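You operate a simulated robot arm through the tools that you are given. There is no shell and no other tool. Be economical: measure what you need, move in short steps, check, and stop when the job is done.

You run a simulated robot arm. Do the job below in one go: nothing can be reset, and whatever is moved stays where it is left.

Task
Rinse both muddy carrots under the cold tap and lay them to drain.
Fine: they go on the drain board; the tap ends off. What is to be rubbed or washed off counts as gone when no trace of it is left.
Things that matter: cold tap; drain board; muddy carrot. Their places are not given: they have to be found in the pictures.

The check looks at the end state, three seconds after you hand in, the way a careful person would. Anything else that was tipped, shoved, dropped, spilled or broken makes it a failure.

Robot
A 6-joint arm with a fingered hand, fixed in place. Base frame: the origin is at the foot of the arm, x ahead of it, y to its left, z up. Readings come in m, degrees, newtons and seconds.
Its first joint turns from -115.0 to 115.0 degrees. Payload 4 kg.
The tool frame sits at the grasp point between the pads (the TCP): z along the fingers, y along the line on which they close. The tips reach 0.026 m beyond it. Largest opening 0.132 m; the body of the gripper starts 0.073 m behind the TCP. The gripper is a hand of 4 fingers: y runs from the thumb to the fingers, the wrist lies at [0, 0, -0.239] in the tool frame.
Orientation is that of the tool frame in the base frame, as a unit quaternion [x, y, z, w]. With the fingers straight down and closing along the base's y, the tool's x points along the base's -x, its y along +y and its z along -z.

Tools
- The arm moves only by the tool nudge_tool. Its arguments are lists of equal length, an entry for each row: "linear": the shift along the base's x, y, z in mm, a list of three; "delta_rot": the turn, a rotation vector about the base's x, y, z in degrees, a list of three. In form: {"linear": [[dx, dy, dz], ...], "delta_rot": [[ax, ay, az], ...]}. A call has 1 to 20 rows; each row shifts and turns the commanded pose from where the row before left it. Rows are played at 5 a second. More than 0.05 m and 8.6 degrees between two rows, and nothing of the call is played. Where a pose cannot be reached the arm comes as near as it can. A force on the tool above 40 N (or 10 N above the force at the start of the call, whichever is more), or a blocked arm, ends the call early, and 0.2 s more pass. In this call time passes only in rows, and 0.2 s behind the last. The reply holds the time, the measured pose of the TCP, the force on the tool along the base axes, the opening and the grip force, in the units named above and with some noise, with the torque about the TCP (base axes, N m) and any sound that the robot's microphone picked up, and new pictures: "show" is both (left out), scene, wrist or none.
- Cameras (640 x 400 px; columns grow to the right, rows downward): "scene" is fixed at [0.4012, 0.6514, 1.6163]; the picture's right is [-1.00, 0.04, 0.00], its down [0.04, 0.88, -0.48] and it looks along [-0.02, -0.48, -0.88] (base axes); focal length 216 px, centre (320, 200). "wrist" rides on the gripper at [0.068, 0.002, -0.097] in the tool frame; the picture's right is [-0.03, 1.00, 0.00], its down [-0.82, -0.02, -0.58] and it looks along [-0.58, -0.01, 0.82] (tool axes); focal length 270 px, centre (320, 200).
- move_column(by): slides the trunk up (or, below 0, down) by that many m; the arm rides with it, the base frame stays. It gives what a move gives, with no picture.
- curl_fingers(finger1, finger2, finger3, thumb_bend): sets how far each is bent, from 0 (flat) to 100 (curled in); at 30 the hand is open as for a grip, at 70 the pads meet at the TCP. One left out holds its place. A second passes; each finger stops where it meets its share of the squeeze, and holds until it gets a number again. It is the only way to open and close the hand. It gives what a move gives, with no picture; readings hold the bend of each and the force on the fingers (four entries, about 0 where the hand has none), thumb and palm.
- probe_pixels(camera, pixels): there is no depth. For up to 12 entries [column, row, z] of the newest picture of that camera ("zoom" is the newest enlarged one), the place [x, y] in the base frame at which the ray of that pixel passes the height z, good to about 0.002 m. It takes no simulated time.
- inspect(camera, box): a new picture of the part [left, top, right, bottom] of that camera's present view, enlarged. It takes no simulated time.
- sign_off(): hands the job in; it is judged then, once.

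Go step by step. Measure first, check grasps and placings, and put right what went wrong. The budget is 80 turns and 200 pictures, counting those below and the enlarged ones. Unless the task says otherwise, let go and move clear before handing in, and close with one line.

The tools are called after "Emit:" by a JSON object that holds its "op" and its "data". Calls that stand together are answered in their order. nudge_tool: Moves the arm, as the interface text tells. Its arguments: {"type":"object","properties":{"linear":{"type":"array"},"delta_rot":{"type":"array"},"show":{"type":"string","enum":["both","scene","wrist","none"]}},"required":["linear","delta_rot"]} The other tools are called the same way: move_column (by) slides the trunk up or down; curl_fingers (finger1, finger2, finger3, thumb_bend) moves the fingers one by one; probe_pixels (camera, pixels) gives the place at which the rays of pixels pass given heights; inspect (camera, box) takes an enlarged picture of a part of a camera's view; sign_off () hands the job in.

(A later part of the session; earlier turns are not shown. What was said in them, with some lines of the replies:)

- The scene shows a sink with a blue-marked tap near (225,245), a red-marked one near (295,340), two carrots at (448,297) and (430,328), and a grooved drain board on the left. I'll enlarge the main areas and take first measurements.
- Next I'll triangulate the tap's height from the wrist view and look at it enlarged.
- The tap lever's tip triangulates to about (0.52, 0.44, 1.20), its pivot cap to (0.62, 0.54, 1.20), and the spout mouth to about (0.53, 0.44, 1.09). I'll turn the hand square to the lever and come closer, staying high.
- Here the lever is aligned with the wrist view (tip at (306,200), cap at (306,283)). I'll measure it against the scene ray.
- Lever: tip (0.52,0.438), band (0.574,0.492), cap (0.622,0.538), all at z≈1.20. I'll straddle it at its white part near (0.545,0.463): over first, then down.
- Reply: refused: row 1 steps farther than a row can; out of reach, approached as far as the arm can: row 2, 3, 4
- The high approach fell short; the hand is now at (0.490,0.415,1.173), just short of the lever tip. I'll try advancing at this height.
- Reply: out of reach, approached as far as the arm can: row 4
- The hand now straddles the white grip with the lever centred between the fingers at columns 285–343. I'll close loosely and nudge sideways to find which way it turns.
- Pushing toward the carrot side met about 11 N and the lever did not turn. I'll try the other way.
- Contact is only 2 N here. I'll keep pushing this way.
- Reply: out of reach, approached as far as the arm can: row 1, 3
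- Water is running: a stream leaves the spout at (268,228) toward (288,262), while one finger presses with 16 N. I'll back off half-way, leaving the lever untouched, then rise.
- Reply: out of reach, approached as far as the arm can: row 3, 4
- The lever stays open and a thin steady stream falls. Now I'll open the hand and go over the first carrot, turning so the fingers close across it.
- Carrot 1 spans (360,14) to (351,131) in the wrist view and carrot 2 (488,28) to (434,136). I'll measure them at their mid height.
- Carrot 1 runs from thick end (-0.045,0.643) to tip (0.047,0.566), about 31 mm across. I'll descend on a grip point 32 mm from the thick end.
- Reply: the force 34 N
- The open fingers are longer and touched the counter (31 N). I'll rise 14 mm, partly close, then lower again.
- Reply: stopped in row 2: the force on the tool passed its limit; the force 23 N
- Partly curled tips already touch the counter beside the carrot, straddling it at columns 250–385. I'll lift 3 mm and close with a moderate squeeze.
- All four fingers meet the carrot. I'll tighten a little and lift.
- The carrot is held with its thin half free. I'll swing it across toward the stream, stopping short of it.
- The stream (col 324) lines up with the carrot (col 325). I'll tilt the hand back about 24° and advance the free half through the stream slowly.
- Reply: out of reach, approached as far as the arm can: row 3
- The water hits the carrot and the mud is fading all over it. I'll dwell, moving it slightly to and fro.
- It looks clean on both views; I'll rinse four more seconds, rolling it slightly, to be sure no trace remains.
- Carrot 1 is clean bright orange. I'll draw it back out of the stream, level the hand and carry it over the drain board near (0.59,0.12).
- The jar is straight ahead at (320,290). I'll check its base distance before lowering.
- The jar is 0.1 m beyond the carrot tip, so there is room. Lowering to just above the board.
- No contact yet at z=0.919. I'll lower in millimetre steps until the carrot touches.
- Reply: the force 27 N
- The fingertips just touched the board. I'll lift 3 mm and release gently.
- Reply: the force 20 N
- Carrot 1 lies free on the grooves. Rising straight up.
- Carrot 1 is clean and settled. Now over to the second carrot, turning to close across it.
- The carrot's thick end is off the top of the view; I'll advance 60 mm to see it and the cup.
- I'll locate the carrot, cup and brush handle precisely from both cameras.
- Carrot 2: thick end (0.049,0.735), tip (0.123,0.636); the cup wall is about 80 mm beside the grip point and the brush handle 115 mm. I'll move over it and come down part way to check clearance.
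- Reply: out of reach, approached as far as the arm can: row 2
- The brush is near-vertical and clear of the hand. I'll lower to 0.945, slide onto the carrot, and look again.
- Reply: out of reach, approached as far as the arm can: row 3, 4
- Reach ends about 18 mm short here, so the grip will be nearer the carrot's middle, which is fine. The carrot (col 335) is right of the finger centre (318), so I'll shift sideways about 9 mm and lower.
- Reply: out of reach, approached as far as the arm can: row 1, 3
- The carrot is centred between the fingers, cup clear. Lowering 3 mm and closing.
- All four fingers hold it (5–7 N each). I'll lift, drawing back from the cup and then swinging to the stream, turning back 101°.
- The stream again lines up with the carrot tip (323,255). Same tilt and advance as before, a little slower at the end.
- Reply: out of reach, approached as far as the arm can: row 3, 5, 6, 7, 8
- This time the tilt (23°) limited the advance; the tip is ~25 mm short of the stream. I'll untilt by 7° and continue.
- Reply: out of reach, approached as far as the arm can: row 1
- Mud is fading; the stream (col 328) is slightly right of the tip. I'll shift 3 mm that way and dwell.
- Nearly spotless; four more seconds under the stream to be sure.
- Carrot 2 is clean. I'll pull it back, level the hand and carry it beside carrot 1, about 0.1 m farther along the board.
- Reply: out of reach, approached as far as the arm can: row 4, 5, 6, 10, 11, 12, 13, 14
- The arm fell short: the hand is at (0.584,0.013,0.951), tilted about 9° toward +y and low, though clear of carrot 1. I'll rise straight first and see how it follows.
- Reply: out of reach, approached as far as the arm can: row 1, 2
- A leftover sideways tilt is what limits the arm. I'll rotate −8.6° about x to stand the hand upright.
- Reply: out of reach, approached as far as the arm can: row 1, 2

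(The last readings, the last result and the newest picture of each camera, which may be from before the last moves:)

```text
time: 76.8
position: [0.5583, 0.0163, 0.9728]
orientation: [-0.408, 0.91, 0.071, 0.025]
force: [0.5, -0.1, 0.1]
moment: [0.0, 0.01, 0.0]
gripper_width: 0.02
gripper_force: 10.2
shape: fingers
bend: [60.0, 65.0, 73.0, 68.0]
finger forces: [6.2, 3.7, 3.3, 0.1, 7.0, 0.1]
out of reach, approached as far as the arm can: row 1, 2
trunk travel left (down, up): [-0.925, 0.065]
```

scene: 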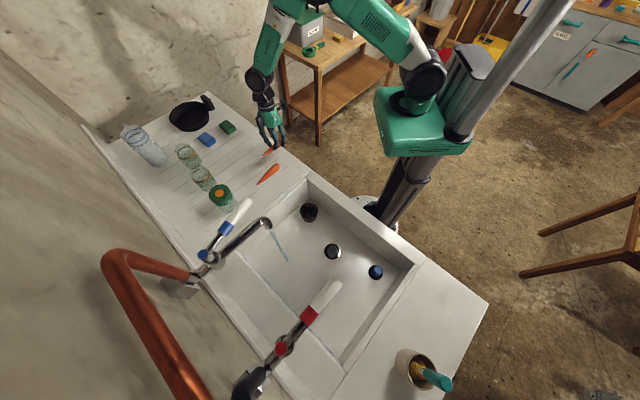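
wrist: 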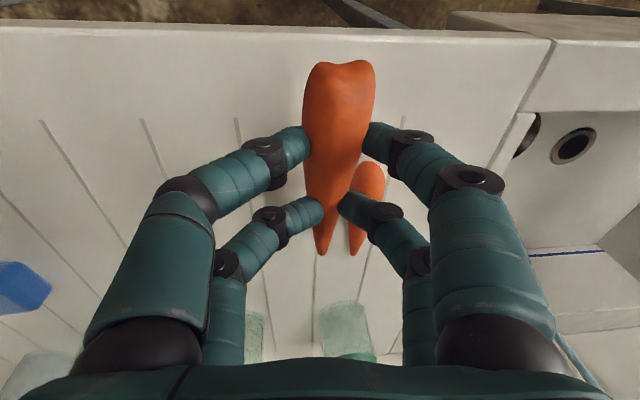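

No change, so some joint is at its stop. I'll test whether turning the hand (yaw) frees it, since the carrot may lie at any angle.

Emit:
{"op": "nudge_tool", "data": {"linear": [[0, 0, 0], [0, 0, 0], [0, 0, 0], [0, 0, 0]], "delta_rot": [[0, 0, -6], [0, 0, -6], [-4, 0, 0], [0, 0, 0]]}}

```text
time: 77.8
position: [0.558, 0.0174, 0.9725]
orientation: [-0.311, 0.947, 0.068, 0.032]
force: [-0.3, 0.0, -0.3]
moment: [-0.01, -0.01, -0.02]
gripper_width: 0.02
gripper_force: 10.0
shape: fingers
bend: [60.0, 65.0, 73.0, 68.0]
finger forces: [6.2, 3.6, 3.2, 0.1, 6.9, 0.0]
out of reach, approached as far as the arm can: row 3
trunk travel left (down, up): [-0.925, 0.065]
```

scene: 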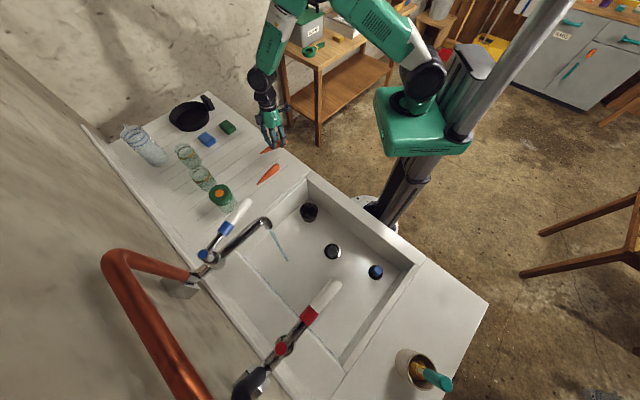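
wrist: 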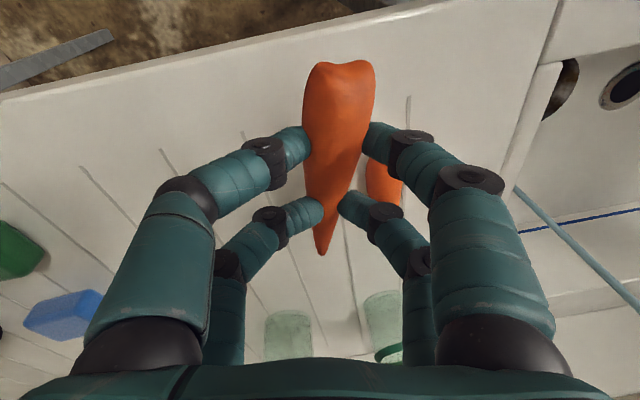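

Yaw is free but the 8.6° tilt stays. I'll move inward and up to a more comfortable pose and try to level there.

Emit:
{"op": "nudge_tool", "data": {"linear": [[-25, 10, 10], [-25, 10, 15], [-25, 10, 20], [-25, 10, 20], [0, 0, 0], [0, 0, 0], [0, 0, 0]], "delta_rot": [[0, 0, 0], [0, 0, 0], [0, 0, 0], [0, 0, 0], [-4, 0, 0], [-4, 0, 0], [0, 0, 0]]}}

```text
time: 79.4
position: [0.4508, 0.054, 1.0307]
orientation: [-0.312, 0.949, 0.045, 0.03]
force: [-0.5, 0.1, -0.7]
moment: [-0.02, 0.02, 0.02]
gripper_width: 0.0204
gripper_force: 10.3
shape: fingers
bend: [60.0, 65.0, 73.0, 68.0]
finger forces: [6.2, 3.7, 3.2, 0.0, 6.9, 0.1]
out of reach, approached as far as the arm can: row 5, 6
trunk travel left (down, up): [-0.925, 0.065]
```

scene: 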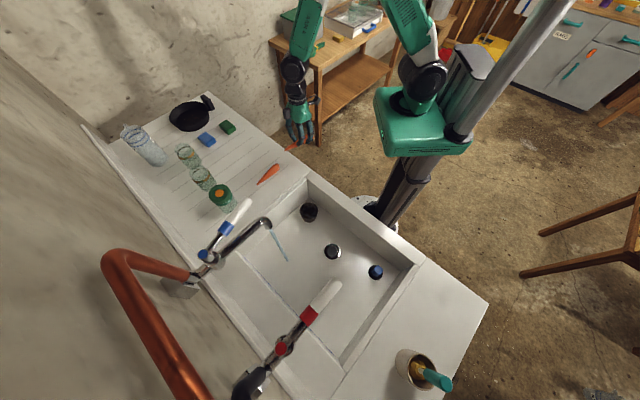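
wrist: 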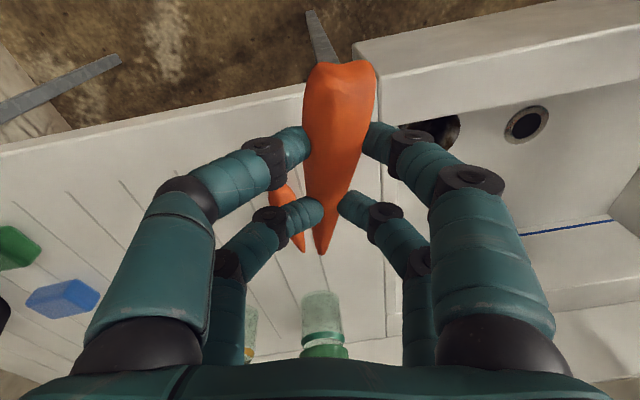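

Leveling improved to 6° as the arm came in. I'll go to the roomy pose over the sink used earlier and level there.

Emit:
{"op": "nudge_tool", "data": {"linear": [[-15, 30, 20], [-15, 30, 20], [-15, 40, 20], [-15, 40, 20], [-10, 40, 10], [0, 0, 0], [0, 0, 0]], "delta_rot": [[0, 0, 0], [0, 0, 0], [0, 0, 0], [0, 0, 0], [0, 0, 0], [-5.5, 1.5, 0], [0, 0, 0]], "show": "scene"}}

```text
time: 81.0
position: [0.3646, 0.2194, 1.0795]
orientation: [-0.312, 0.948, 0.063, 0.031]
force: [0.3, 0.4, -0.4]
moment: [-0.02, 0.02, 0.02]
gripper_width: 0.0201
gripper_force: 9.7
shape: fingers
bend: [60.0, 66.0, 73.0, 68.0]
finger forces: [6.2, 3.8, 3.3, 0.0, 6.8, 0.0]
out of reach, approached as far as the arm can: row 2, 3, 4, 5, 6
trunk travel left (down, up): [-0.925, 0.065]
```

scene: 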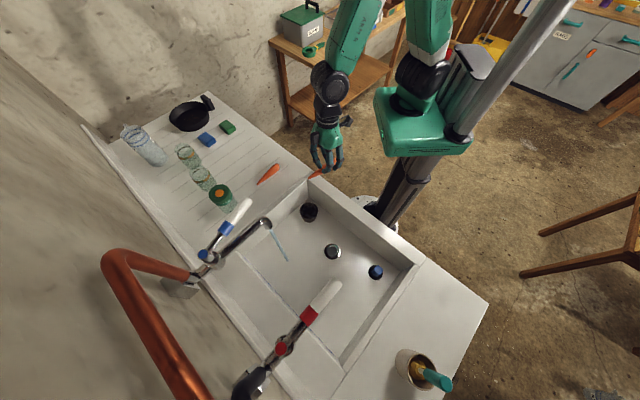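

The arm seems stuck with the hand in line with the forearm, a wrist singularity. I'll probe small turns in different directions to see which are free.

Emit:
{"op": "nudge_tool", "data": {"linear": [[0, 0, 0], [0, 0, 0]], "delta_rot": [[8, 0, 0], [0, 0, 0]], "show": "none"}}

Emit:
{"op": "nudge_tool", "data": {"linear": [[0, 0, 0], [0, 0, 0]], "delta_rot": [[0, 8, 0], [0, 0, 0]], "show": "none"}}

Emit:
{"op": "nudge_tool", "data": {"linear": [[0, 0, 0], [0, 0, 0]], "delta_rot": [[0, -8, 0], [0, 0, 0]], "show": "none"}}

Emit:
{"op": "nudge_tool", "data": {"linear": [[0, 0, 0], [0, 0, 0]], "delta_rot": [[-8, 0, 0], [0, 0, 0]], "show": "none"}}

```text
time: 81.6
position: [0.3653, 0.2193, 1.0762]
orientation: [-0.31, 0.941, 0.128, 0.054]
force: [0.4, -0.8, -1.5]
moment: [-0.02, -0.03, 0.0]
gripper_width: 0.0199
gripper_force: 10.0
shape: fingers
bend: [60.0, 66.0, 73.0, 68.0]
finger forces: [6.1, 3.7, 3.2, 0.0, 6.9, 0.1]
trunk travel left (down, up): [-0.925, 0.065]
```

```text
time: 82.2
position: [0.364, 0.2185, 1.0766]
orientation: [-0.299, 0.942, 0.151, -0.013]
force: [-1.0, 0.2, -1.0]
moment: [0.02, -0.04, -0.04]
gripper_width: 0.02
gripper_force: 9.8
shape: fingers
bend: [60.0, 66.0, 73.0, 68.0]
finger forces: [6.1, 3.6, 3.2, 0.0, 6.9, 0.0]
trunk travel left (down, up): [-0.925, 0.065]
```

```text
time: 82.8
position: [0.3658, 0.2197, 1.0754]
orientation: [-0.309, 0.941, 0.129, 0.053]
force: [0.5, -0.3, -1.4]
moment: [0.01, -0.02, -0.03]
gripper_width: 0.0202
gripper_force: 9.1
shape: fingers
bend: [60.0, 66.0, 73.0, 68.0]
finger forces: [6.1, 3.6, 3.3, 0.0, 6.9, 0.0]
trunk travel left (down, up): [-0.925, 0.065]
```

```text
time: 83.4
position: [0.3643, 0.219, 1.0751]
orientation: [-0.313, 0.947, 0.063, 0.032]
force: [-0.1, 0.0, -0.4]
moment: [-0.02, -0.03, -0.01]
gripper_width: 0.0199
gripper_force: 10.0
shape: fingers
bend: [60.0, 66.0, 73.0, 68.0]
finger forces: [6.1, 3.5, 3.0, 0.0, 6.8, 0.0]
trunk travel left (down, up): [-0.925, 0.065]
```

Only −x is blocked; other directions are free. I'll lead the fingers' direction around the blocked point: +x, +y, then −x twice, then −y.

Emit:
{"op": "nudge_tool", "data": {"linear": [[0, 0, 0], [0, 0, 0], [0, 0, 0], [0, 0, 0]], "delta_rot": [[6, 0, 0], [0, 6, 0], [0, 6, 0], [0, 0, 0]], "show": "none"}}

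Emit:
{"op": "nudge_tool", "data": {"linear": [[0, 0, 0], [0, 0, 0], [0, 0, 0], [0, 0, 0]], "delta_rot": [[-4, 0, 0], [-4, 0, 0], [-4, 0, 0], [0, 0, 0]], "show": "none"}}

```text
time: 84.4
position: [0.3654, 0.219, 1.0756]
orientation: [-0.296, 0.943, 0.144, -0.052]
force: [1.2, -0.5, -1.0]
moment: [-0.05, -0.02, 0.0]
gripper_width: 0.0199
gripper_force: 9.8
shape: fingers
bend: [60.0, 66.0, 73.0, 68.0]
finger forces: [6.0, 3.7, 3.1, 0.0, 6.8, 0.0]
trunk travel left (down, up): [-0.925, 0.065]
```

```text
time: 85.4
position: [0.3638, 0.2184, 1.0762]
orientation: [-0.293, 0.95, 0.077, -0.072]
force: [0.9, 0.0, -0.9]
moment: [-0.02, 0.02, 0.02]
gripper_width: 0.0195
gripper_force: 9.8
shape: fingers
bend: [60.0, 66.0, 73.0, 68.0]
finger forces: [6.0, 3.6, 3.0, 0.1, 6.8, 0.1]
out of reach, approached as far as the arm can: row 3
trunk travel left (down, up): [-0.925, 0.065]
```

The limit behaves like a forearm-roll stop, with the hand on the wrong side of the forearm direction (estimated lean ~22° outward). I'll lead the fingers' direction in a circle around that, starting with the first half, in free space over the sink.

Emit:
{"op": "nudge_tool", "data": {"linear": [[0, 0, 0], [0, 0, 0], [0, 0, 0], [0, 0, 0], [0, 0, 0]], "delta_rot": [[4.7, -7, 0], [4.7, -7, 0], [4.7, -7, 0], [1.3, -7, 0], [0, 0, 0]], "show": "none"}}

Emit:
{"op": "nudge_tool", "data": {"linear": [[0, 0, 0], [0, 0, 0], [0, 0, 0]], "delta_rot": [[-1.9, -7, 0], [-5.3, -4, 0], [0, 0, 0]], "show": "scene"}}

```text
time: 86.6
position: [0.3647, 0.2215, 1.0779]
orientation: [-0.312, 0.923, 0.139, 0.175]
force: [0.0, -0.7, -0.6]
moment: [-0.02, -0.02, -0.01]
gripper_width: 0.0197
gripper_force: 9.8
shape: fingers
bend: [60.0, 66.0, 73.0, 68.0]
finger forces: [5.6, 3.6, 2.8, 0.1, 6.6, 0.0]
out of reach, approached as far as the arm can: row 4
trunk travel left (down, up): [-0.925, 0.065]
```

```text
time: 87.4
position: [0.373, 0.2284, 1.0805]
orientation: [-0.337, 0.909, 0.052, 0.24]
force: [1.2, -0.2, -1.3]
moment: [0.01, 0.02, 0.0]
gripper_width: 0.0193
gripper_force: 9.0
shape: fingers
bend: [60.0, 66.0, 73.0, 68.0]
finger forces: [5.8, 3.5, 2.8, 0.0, 6.6, 0.0]
out of reach, approached as far as the arm can: row 1
trunk travel left (down, up): [-0.925, 0.065]
```

scene: 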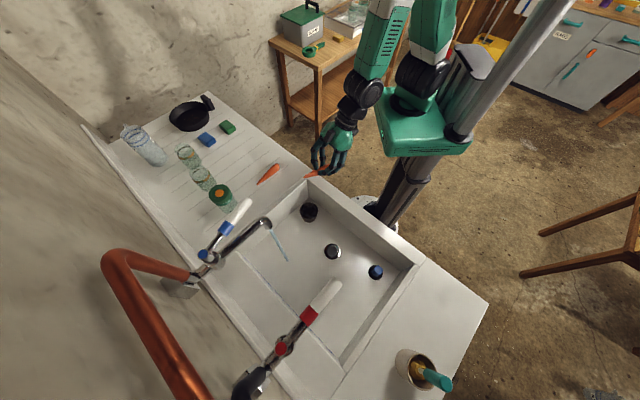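

The direction got to the far side (lean 28°). Continuing around and back toward upright.

Emit:
{"op": "nudge_tool", "data": {"linear": [[0, 0, 0], [0, 0, 0], [0, 0, 0]], "delta_rot": [[-7, -2.6, 0], [-6.5, 1.9, 0], [0, 0, 0]], "show": "none"}}

Emit:
{"op": "nudge_tool", "data": {"linear": [[0, 0, 0], [0, 0, 0], [0, 0, 0], [0, 0, 0]], "delta_rot": [[-2.5, 6.3, 0], [0, 7, 0], [0, 7, 0], [0, 0, 0]], "show": "scene"}}

```text
time: 88.2
position: [0.3698, 0.2275, 1.0766]
orientation: [-0.366, 0.905, -0.055, 0.208]
force: [-0.2, -0.1, -0.5]
moment: [-0.01, 0.03, 0.0]
gripper_width: 0.0194
gripper_force: 9.1
shape: fingers
bend: [60.0, 66.0, 73.0, 68.0]
finger forces: [5.8, 3.6, 2.7, 0.0, 6.5, 0.1]
trunk travel left (down, up): [-0.925, 0.065]
```

```text
time: 89.2
position: [0.3347, 0.1906, 0.9975]
orientation: [-0.377, 0.924, -0.021, 0.066]
force: [1.3, -0.4, -1.7]
moment: [0.02, 0.0, -0.01]
gripper_width: 0.0191
gripper_force: 9.3
shape: fingers
bend: [60.0, 66.0, 73.0, 68.0]
finger forces: [5.8, 3.6, 2.7, 0.0, 6.6, 0.0]
out of reach, approached as far as the arm can: row 1, 2, 3
trunk travel left (down, up): [-0.925, 0.065]
```

scene: 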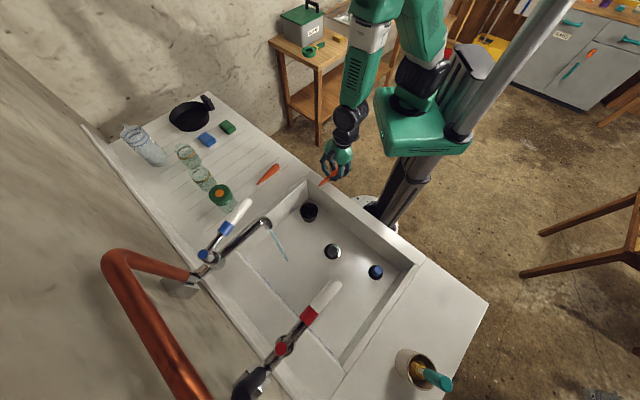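

The lean is down to about 8°, in the right plane now, though the hand has drawn in to (0.335,0.191,0.998). I'll move outward and up again and see whether it levels.

Emit:
{"op": "nudge_tool", "data": {"linear": [[15, 10, 20], [20, 15, 20], [20, 15, 20], [0, 0, 0]], "delta_rot": [[0, 0, 0], [0, 0, 0], [0, 0, 0], [0, 0, 0]], "show": "none"}}

Emit:
{"op": "nudge_tool", "data": {"linear": [[0, 0, 0], [0, 0, 0], [0, 0, 0]], "delta_rot": [[0, 4, 0], [0, 4, 0], [0, 0, 0]], "show": "none"}}

```text
time: 90.2
position: [0.3387, 0.2007, 0.9934]
orientation: [-0.376, 0.924, -0.019, 0.07]
force: [-0.8, 0.1, -0.3]
moment: [0.0, -0.01, 0.01]
gripper_width: 0.0194
gripper_force: 9.3
shape: fingers
bend: [60.0, 66.0, 73.0, 68.0]
finger forces: [6.0, 3.6, 2.7, 0.0, 6.6, 0.1]
out of reach, approached as far as the arm can: row 1, 2, 3
trunk travel left (down, up): [-0.925, 0.065]
```

```text
time: 91.0
position: [0.3282, 0.1977, 0.977]
orientation: [-0.376, 0.926, 0.007, 0.035]
force: [-0.4, 0.1, -0.5]
moment: [0.02, -0.02, 0.01]
gripper_width: 0.0194
gripper_force: 9.4
shape: fingers
bend: [60.0, 66.0, 73.0, 68.0]
finger forces: [5.9, 3.6, 2.9, 0.0, 6.6, 0.1]
out of reach, approached as far as the arm can: row 1, 2
trunk travel left (down, up): [-0.925, 0.065]
```

Now it is nearly upright (4°) at a smaller radius. I'll test moving outward horizontally from here.

Emit:
{"op": "nudge_tool", "data": {"linear": [[20, 12, 0], [20, 12, 0], [20, 12, 0], [0, 0, 0]], "delta_rot": [[0, 0, 0], [0, 0, 0], [0, 0, 0], [0, 0, 0]]}}

```text
time: 92.0
position: [0.3758, 0.235, 0.978]
orientation: [-0.377, 0.926, 0.025, 0.019]
force: [0.7, 0.2, -1.2]
moment: [0.03, -0.02, 0.03]
gripper_width: 0.0193
gripper_force: 9.8
shape: fingers
bend: [60.0, 66.0, 73.0, 68.0]
finger forces: [5.7, 3.6, 2.8, 0.0, 6.7, 0.0]
out of reach, approached as far as the arm can: row 1
trunk travel left (down, up): [-0.925, 0.065]
```

scene: 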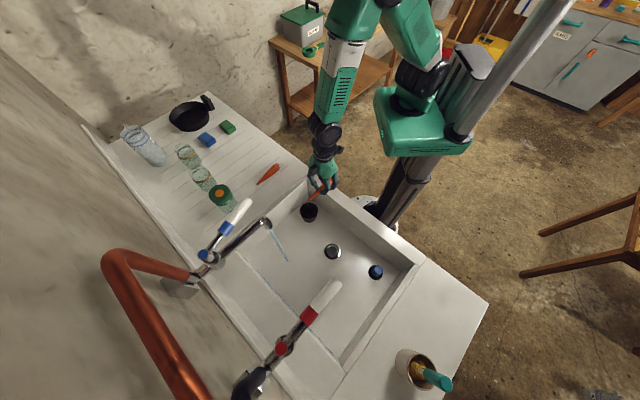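
wrist: 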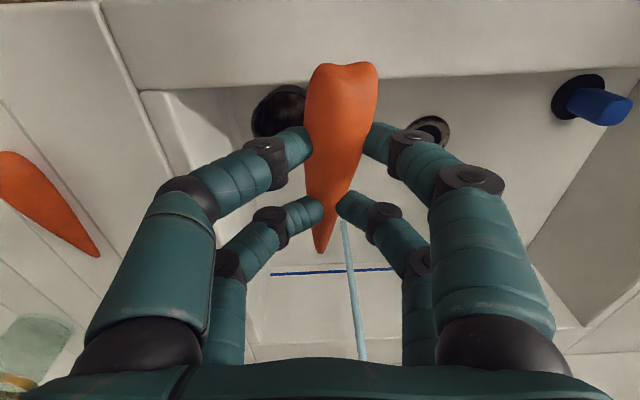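

It follows again, nearly upright. I'll level the last 3.5° and rise 40 mm to confirm it's free.

Emit:
{"op": "nudge_tool", "data": {"linear": [[0, 0, 0], [0, 0, 20], [0, 0, 25], [0, 0, 0]], "delta_rot": [[-3.5, 1, 0], [0, 0, 0], [0, 0, 0], [0, 0, 0]], "show": "none"}}

```text
time: 93.0
position: [0.3746, 0.2329, 1.022]
orientation: [-0.378, 0.926, 0.0, -0.001]
force: [0.3, 0.1, -1.0]
moment: [0.05, -0.02, -0.01]
gripper_width: 0.0194
gripper_force: 8.9
shape: fingers
bend: [60.0, 66.0, 73.0, 68.0]
finger forces: [5.9, 3.5, 2.7, 0.0, 6.6, 0.0]
trunk travel left (down, up): [-0.925, 0.065]
```

Fully upright and free. Now to the drain board beside carrot 1, target (0.645,0.04).

Emit:
{"op": "nudge_tool", "data": {"linear": [[33.8, -24.1, 0], [33.8, -24.1, 0], [33.8, -24.1, 0], [33.8, -24.1, 0], [33.8, -24.1, 0], [33.8, -24.1, 0], [33.8, -24.1, 0], [33.8, -24.1, 0], [0, 0, 0]], "delta_rot": [[0, 0, 0], [0, 0, 0], [0, 0, 0], [0, 0, 0], [0, 0, 0], [0, 0, 0], [0, 0, 0], [0, 0, 0], [0, 0, 0]]}}

```text
time: 95.0
position: [0.6436, 0.0413, 1.024]
orientation: [-0.378, 0.926, 0.0, 0.001]
force: [-0.1, -0.4, -0.3]
moment: [0.0, -0.02, 0.01]
gripper_width: 0.0193
gripper_force: 9.3
shape: fingers
bend: [60.0, 66.0, 73.0, 68.0]
finger forces: [5.8, 3.4, 2.8, 0.0, 6.4, 0.1]
trunk travel left (down, up): [-0.925, 0.065]
```

scene: 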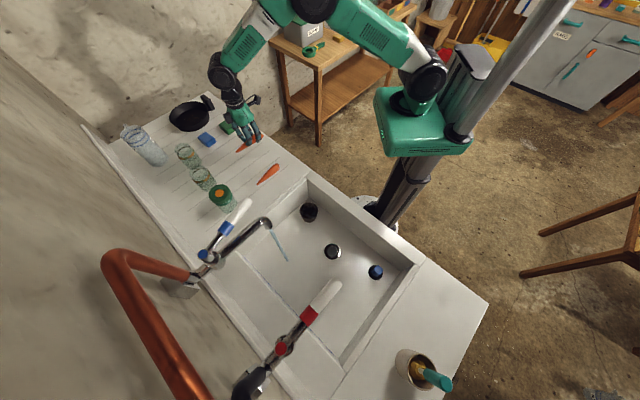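
wrist: 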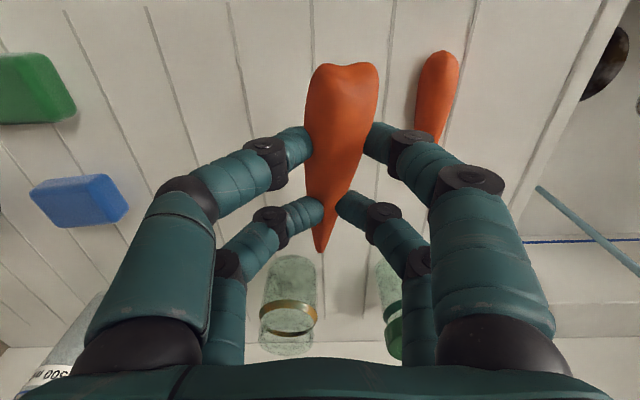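

I'll check the jar ahead, (290,260), and carrot 1's distance.

Emit:
{"op": "probe_pixels", "data": {"camera": "wrist", "pixels": [[290, 260, 0.865], [290, 310, 0.95], [421, 80, 0.878], [440, 52, 0.878], [345, 300, 0.865], [75, 70, 0.88], [125, 205, 0.88], [385, 265, 0.865]]}}

```text
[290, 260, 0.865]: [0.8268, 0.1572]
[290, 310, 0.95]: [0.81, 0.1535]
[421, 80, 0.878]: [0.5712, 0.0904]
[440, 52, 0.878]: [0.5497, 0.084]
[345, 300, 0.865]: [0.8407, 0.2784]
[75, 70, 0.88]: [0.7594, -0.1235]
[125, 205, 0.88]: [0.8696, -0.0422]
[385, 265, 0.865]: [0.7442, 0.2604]
```

All clear. Lowering to just above the board.

Emit:
{"op": "nudge_tool", "data": {"linear": [[0, 0, -40], [0, 0, -35], [0, 0, -20], [0, 0, -8], [0, 0, -3], [0, 0, 0]], "delta_rot": [[0, 0, 0], [0, 0, 0], [0, 0, 0], [0, 0, 0], [0, 0, 0], [0, 0, 0]]}}

```text
time: 96.4
position: [0.6425, 0.0414, 0.9168]
orientation: [-0.378, 0.926, 0.001, 0.001]
force: [0.2, -1.8, 1.4]
moment: [0.11, -0.14, -0.05]
gripper_width: 0.0194
gripper_force: 12.4
shape: fingers
bend: [60.0, 67.0, 73.0, 68.0]
finger forces: [6.0, 4.8, 6.6, 0.0, 6.3, 0.1]
trunk travel left (down, up): [-0.925, 0.065]
```

scene: 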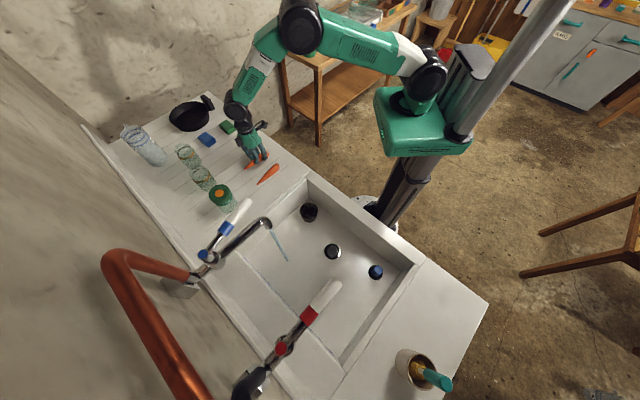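
wrist: 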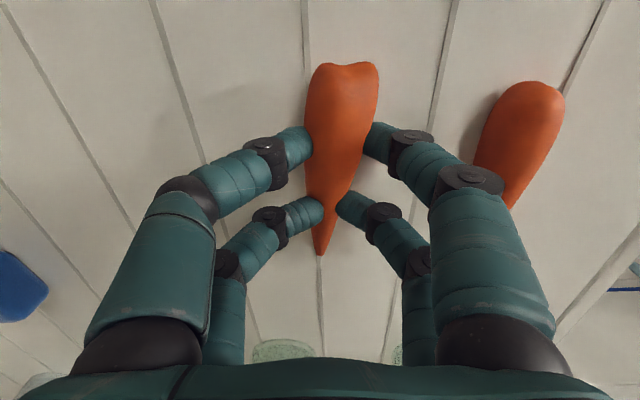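

The carrot just touches. Releasing in small steps so the right-hand fingers stay off carrot 1.

Emit:
{"op": "curl_fingers", "data": {"finger1": 60, "finger2": 60, "finger3": 62, "thumb_bend": 62}}

Emit:
{"op": "curl_fingers", "data": {"finger1": 56, "finger2": 56, "finger3": 53, "thumb_bend": 53}}

Emit:
{"op": "inspect", "data": {"camera": "wrist", "box": [160, 40, 600, 320]}}

```text
time: 97.4
position: [0.6449, 0.0416, 0.9161]
orientation: [-0.377, 0.926, 0.001, 0.001]
force: [0.3, 0.6, -0.2]
moment: [0.03, -0.01, 0.03]
gripper_width: 0.0299
gripper_force: 0.6
shape: fingers
bend: [60.0, 60.0, 62.0, 62.0]
finger forces: [0.1, 0.0, 0.1, 0.0, 0.1, 0.0]
trunk travel left (down, up): [-0.925, 0.065]
```

```text
time: 98.4
position: [0.6449, 0.041, 0.9161]
orientation: [-0.378, 0.926, 0.001, 0.001]
force: [-0.1, -0.9, -0.4]
moment: [0.01, 0.04, 0.02]
gripper_width: 0.0501
gripper_force: 0.2
shape: fingers
bend: [56.0, 56.0, 53.0, 53.0]
finger forces: [0.1, 0.0, 0.1, 0.0, 0.1, 0.0]
trunk travel left (down, up): [-0.925, 0.065]
```

```text
1.43 times, centred on (380, 180) of wrist
```

zoom: 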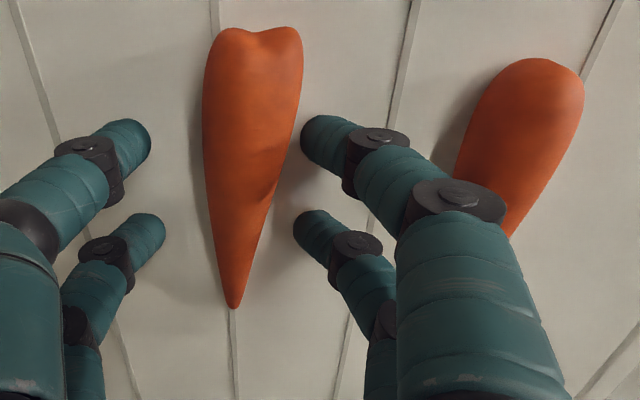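

Carrot 2 lies free on the board. Rising straight up and checking both carrots.

Emit:
{"op": "nudge_tool", "data": {"linear": [[0, 0, 15], [0, 0, 30], [0, 0, 35], [0, 0, 35], [-15, 0, 35], [0, 0, 0]], "delta_rot": [[0, 0, 0], [0, 0, 0], [0, 0, 0], [0, 0, 0], [0, 0, 0], [0, 0, 0]]}}

Emit:
{"op": "inspect", "data": {"camera": "wrist", "box": [260, 0, 500, 200]}}

```text
time: 99.8
position: [0.6292, 0.0387, 1.0656]
orientation: [-0.378, 0.926, 0.0, 0.0]
force: [0.1, -0.3, -0.1]
moment: [-0.01, 0.05, 0.01]
gripper_width: 0.0499
gripper_force: 0.1
shape: fingers
bend: [56.0, 56.0, 53.0, 53.0]
finger forces: [0.0, 0.0, 0.0, 0.1, 0.0, 0.0]
trunk travel left (down, up): [-0.925, 0.065]
```

scene: 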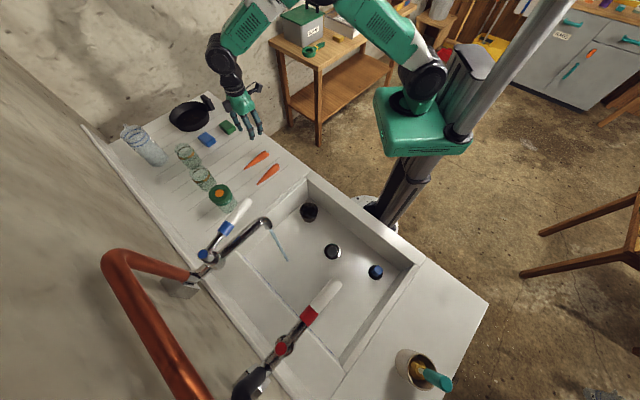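
wrist: 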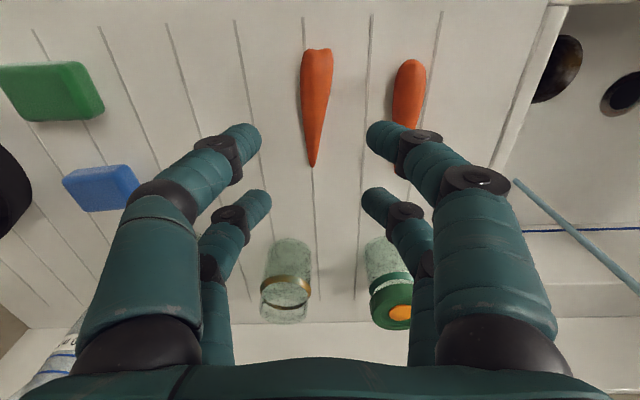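

```text
2.00 times, centred on (380, 100) of wrist
```

zoom: 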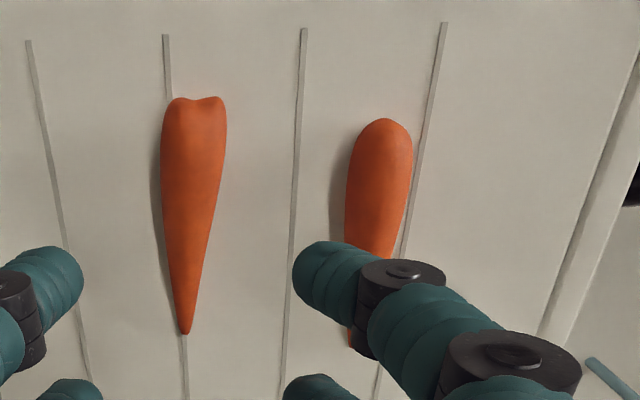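

Both carrots are clean and lying on the grooved board. Now the tap: I'll go to the lever's height in front of it and measure where it is.

Emit:
{"op": "nudge_tool", "data": {"linear": [[-25, 20, 26], [-25, 20, 26], [-25, 20, 26], [-25, 20, 26], [-25, 20, 26], [-11, 38, 0], [-11, 38, 0], [-11, 38, 0], [-11, 38, 0], [-11, 38, 0], [0, 0, 0]], "delta_rot": [[0, 0, 3.6], [0, 0, 0], [0, 0, 0], [0, 0, 0], [0, 0, 0], [0, 0, 0], [0, 0, 0], [0, 0, 0], [0, 0, 0], [0, 0, 0], [0, 0, 0]]}}

Emit:
{"op": "inspect", "data": {"camera": "scene", "box": [180, 180, 300, 290]}}

```text
time: 102.2
position: [0.4468, 0.3312, 1.1981]
orientation: [-0.407, 0.913, 0.0, 0.001]
force: [-0.1, -0.7, 0.2]
moment: [0.01, 0.04, -0.01]
gripper_width: 0.05
gripper_force: 0.1
shape: fingers
bend: [56.0, 56.0, 53.0, 53.0]
finger forces: [0.0, 0.0, 0.0, 0.1, 0.0, 0.0]
trunk travel left (down, up): [-0.925, 0.065]
```

scene: 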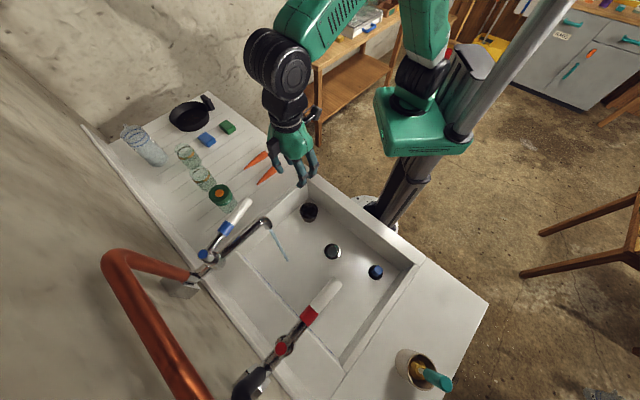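
wrist: 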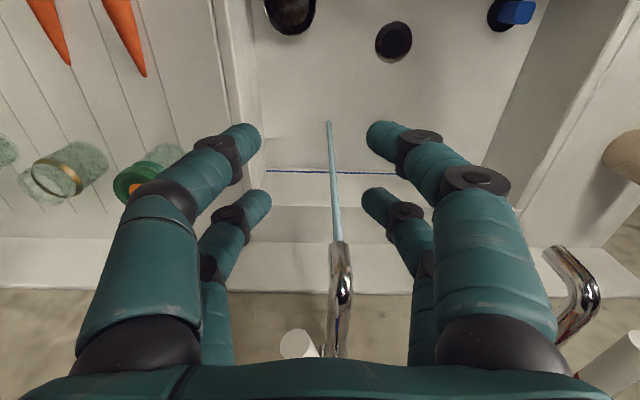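

```text
3.64 times, centred on (240, 235) of scene
```

zoom: 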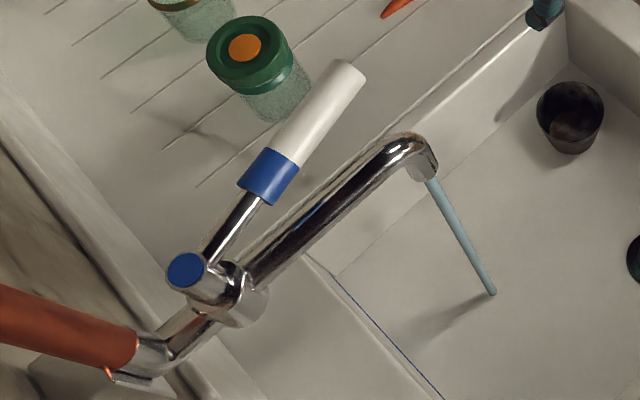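

Emit:
{"op": "probe_pixels", "data": {"camera": "scene", "pixels": [[248, 200, 1.2], [225, 228, 1.2], [203, 254, 1.2]]}}

Emit:
{"op": "probe_pixels", "data": {"camera": "wrist", "pixels": [[300, 343, 1.2], [300, 343, 1.21]]}}

```text
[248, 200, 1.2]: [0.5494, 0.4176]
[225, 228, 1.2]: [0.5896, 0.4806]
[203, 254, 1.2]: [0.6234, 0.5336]
```

```text
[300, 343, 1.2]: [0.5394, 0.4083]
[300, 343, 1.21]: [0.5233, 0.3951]
```

The lever tip is now at (0.549,0.417), turned about 14° from closed. I'll open a bit wider, line up, and slide the fingers around it from the front.

Emit:
{"op": "curl_fingers", "data": {"finger1": 47, "finger2": 47, "finger3": 47, "thumb_bend": 47}}

Emit:
{"op": "nudge_tool", "data": {"linear": [[14, -5, 4], [20, 22, 0], [20, 22, 0], [20, 22, 0], [14, 16, 0], [14, 16, 0], [0, 0, 0]], "delta_rot": [[0, 0, 0], [0, 0, 0], [0, 0, 0], [0, 0, 0], [0, 0, 0], [0, 0, 0], [0, 0, 0]]}}

```text
time: 103.2
position: [0.4484, 0.3315, 1.1982]
orientation: [-0.407, 0.914, 0.001, 0.001]
force: [0.1, -0.1, 0.7]
moment: [0.04, 0.0, 0.03]
gripper_width: 0.0752
gripper_force: 0.0
shape: fingers
bend: [47.0, 47.0, 47.0, 47.0]
finger forces: [0.0, 0.0, 0.0, 0.0, 0.1, 0.1]
trunk travel left (down, up): [-0.925, 0.065]
```

```text
time: 104.8
position: [0.5507, 0.4238, 1.2008]
orientation: [-0.406, 0.914, 0.001, 0.001]
force: [-0.8, -0.2, 0.0]
moment: [-0.02, -0.02, 0.02]
gripper_width: 0.0755
gripper_force: 0.1
shape: fingers
bend: [47.0, 47.0, 47.0, 47.0]
finger forces: [0.0, 0.0, 0.0, 0.1, 0.0, 0.0]
trunk travel left (down, up): [-0.925, 0.065]
```

scene: 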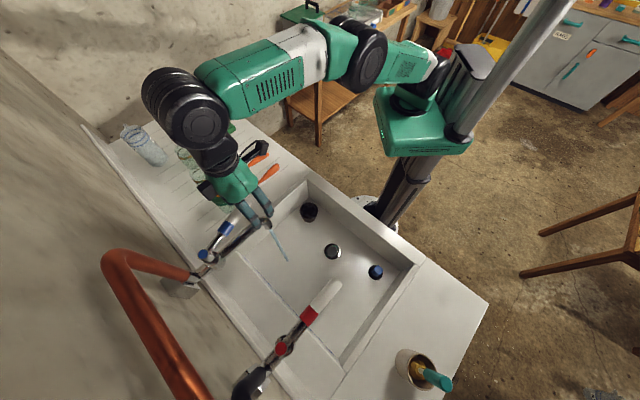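
wrist: 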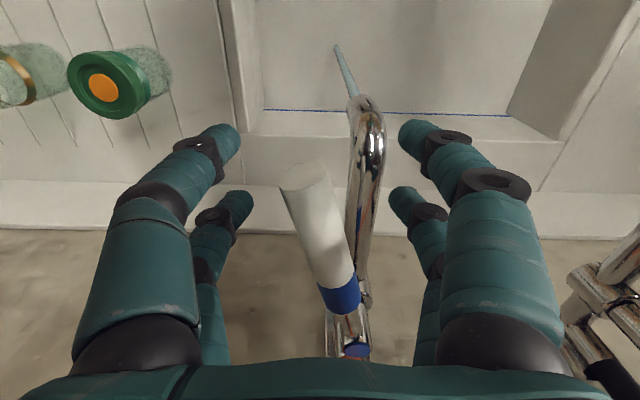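

The lever is between the fingers. Pushing it back toward closed in small steps.

Emit:
{"op": "nudge_tool", "data": {"linear": [[-7.4, 6.7, 0], [-7.4, 6.7, 0], [-7.4, 6.7, 0], [-7.4, 6.7, 0], [-4, 3.5, 0], [0, 0, 0]], "delta_rot": [[0, 0, 0], [0, 0, 0], [0, 0, 0], [0, 0, 0], [0, 0, 0], [0, 0, 0]]}}

```text
time: 106.2
position: [0.518, 0.4541, 1.2017]
orientation: [-0.407, 0.914, 0.001, 0.002]
force: [-0.5, -1.1, 0.6]
moment: [0.01, -0.04, -0.03]
gripper_width: 0.0769
gripper_force: 0.7
shape: fingers
bend: [47.0, 47.0, 47.0, 47.0]
finger forces: [0.0, 0.0, 0.1, 0.0, 0.9, 0.1]
trunk travel left (down, up): [-0.925, 0.065]
```

scene: 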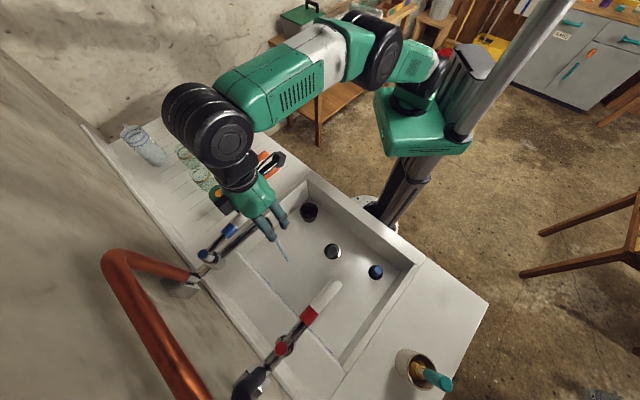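
wrist: 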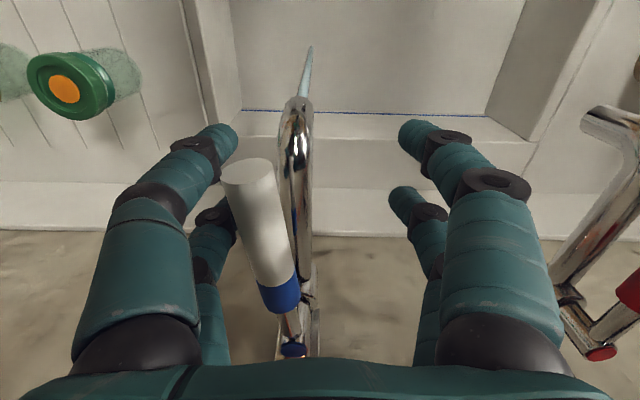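

Contact is made (thumb 0.9 N) and water still runs. Continuing in small steps.

Emit:
{"op": "nudge_tool", "data": {"linear": [[-5, 4.5, 0], [-5, 4.5, 0], [-5, 4.5, 0], [-4, 3.6, 0], [0, 0, 0]], "delta_rot": [[0, 0, 0], [0, 0, 0], [0, 0, 0], [0, 0, 0], [0, 0, 0]]}}

```text
time: 107.4
position: [0.5, 0.4691, 1.2015]
orientation: [-0.406, 0.914, 0.001, 0.001]
force: [7.3, -8.7, -0.6]
moment: [-0.08, 0.01, -0.05]
gripper_width: 0.0816
gripper_force: 6.0
shape: fingers
bend: [47.0, 47.0, 43.0, 45.0]
finger forces: [0.1, 0.0, 5.2, 0.1, 6.2, 0.0]
trunk travel left (down, up): [-0.925, 0.065]
```

scene: 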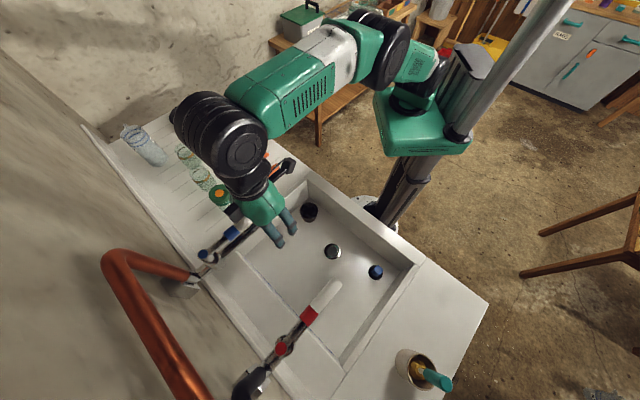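
wrist: 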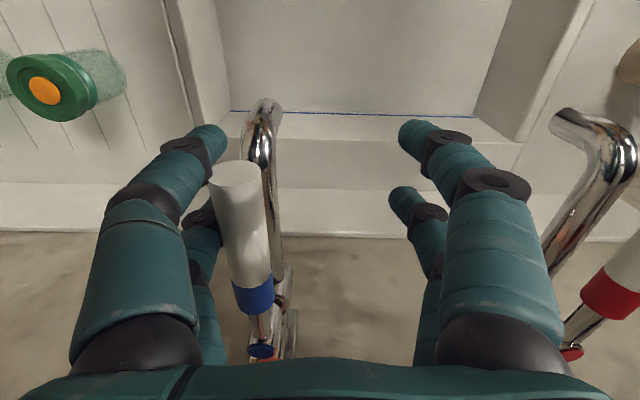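

The water has stopped and the lever is at its stop (11 N). I'll centre the fingers off the lever and withdraw straight back.

Emit:
{"op": "nudge_tool", "data": {"linear": [[6, -5.4, 0], [6, -5.4, 0], [4, -3.5, 0], [-14, -15, 0], [-20, -22, 0], [-20, -22, 0], [-25, -27, 0], [-25, -27, 10], [0, 0, 0]], "delta_rot": [[0, 0, 0], [0, 0, 0], [0, 0, 0], [0, 0, 0], [0, 0, 0], [0, 0, 0], [0, 0, 0], [0, 0, 0], [0, 0, 0]]}}

Emit:
{"op": "inspect", "data": {"camera": "scene", "box": [180, 130, 340, 290]}}

Emit:
{"op": "inspect", "data": {"camera": "scene", "box": [80, 80, 320, 230]}}

```text
time: 109.4
position: [0.4082, 0.3443, 1.2118]
orientation: [-0.407, 0.914, 0.001, 0.0]
force: [-0.1, 0.2, -0.4]
moment: [-0.03, 0.0, 0.02]
gripper_width: 0.0762
gripper_force: 0.0
shape: fingers
bend: [47.0, 47.0, 47.0, 47.0]
finger forces: [0.0, 0.0, 0.1, 0.0, 0.0, 0.1]
trunk travel left (down, up): [-0.925, 0.065]
```

scene: 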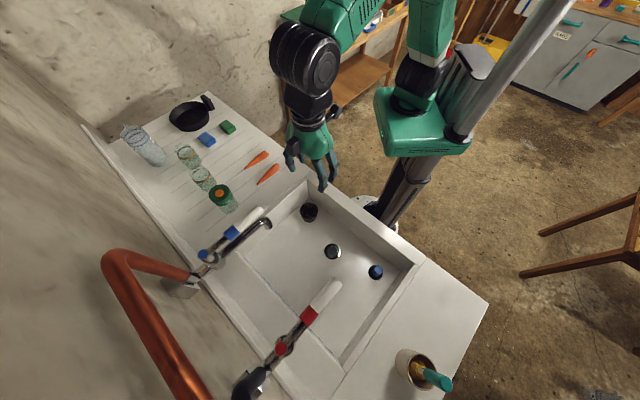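
wrist: 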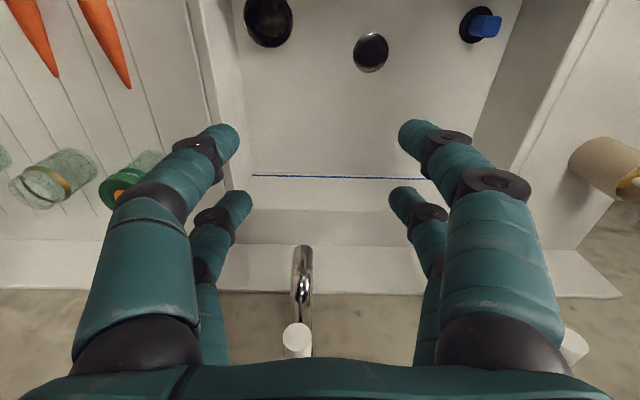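

```text
2.50 times, centred on (260, 210) of scene
```

zoom: 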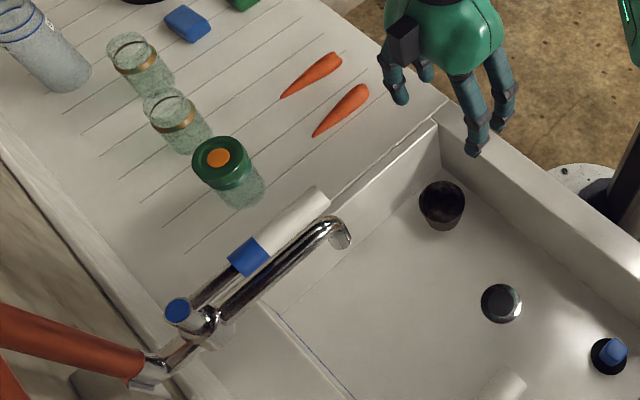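

```text
2.67 times, centred on (200, 155) of scene
```

zoom: 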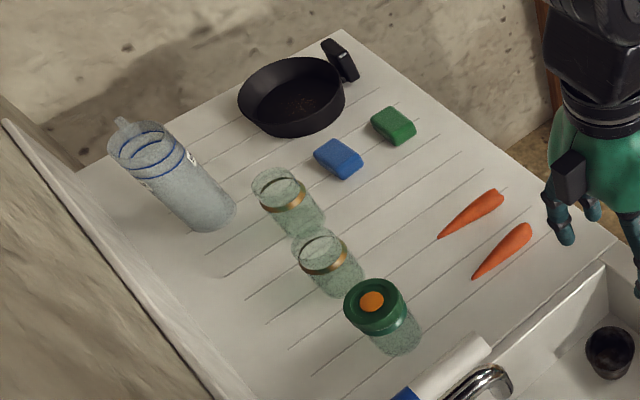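

The tap is off with its lever back in line with the spout, both carrots lie clean on the drain board, nothing else has moved, and the hand is clear. I'm handing in.

Emit:
{"op": "sign_off", "data": {}}

```text
The job is handed in.
```

Both carrots are rinsed clean and laid on the drain board, the cold tap is off, and nothing else looked disturbed in the last pictures.
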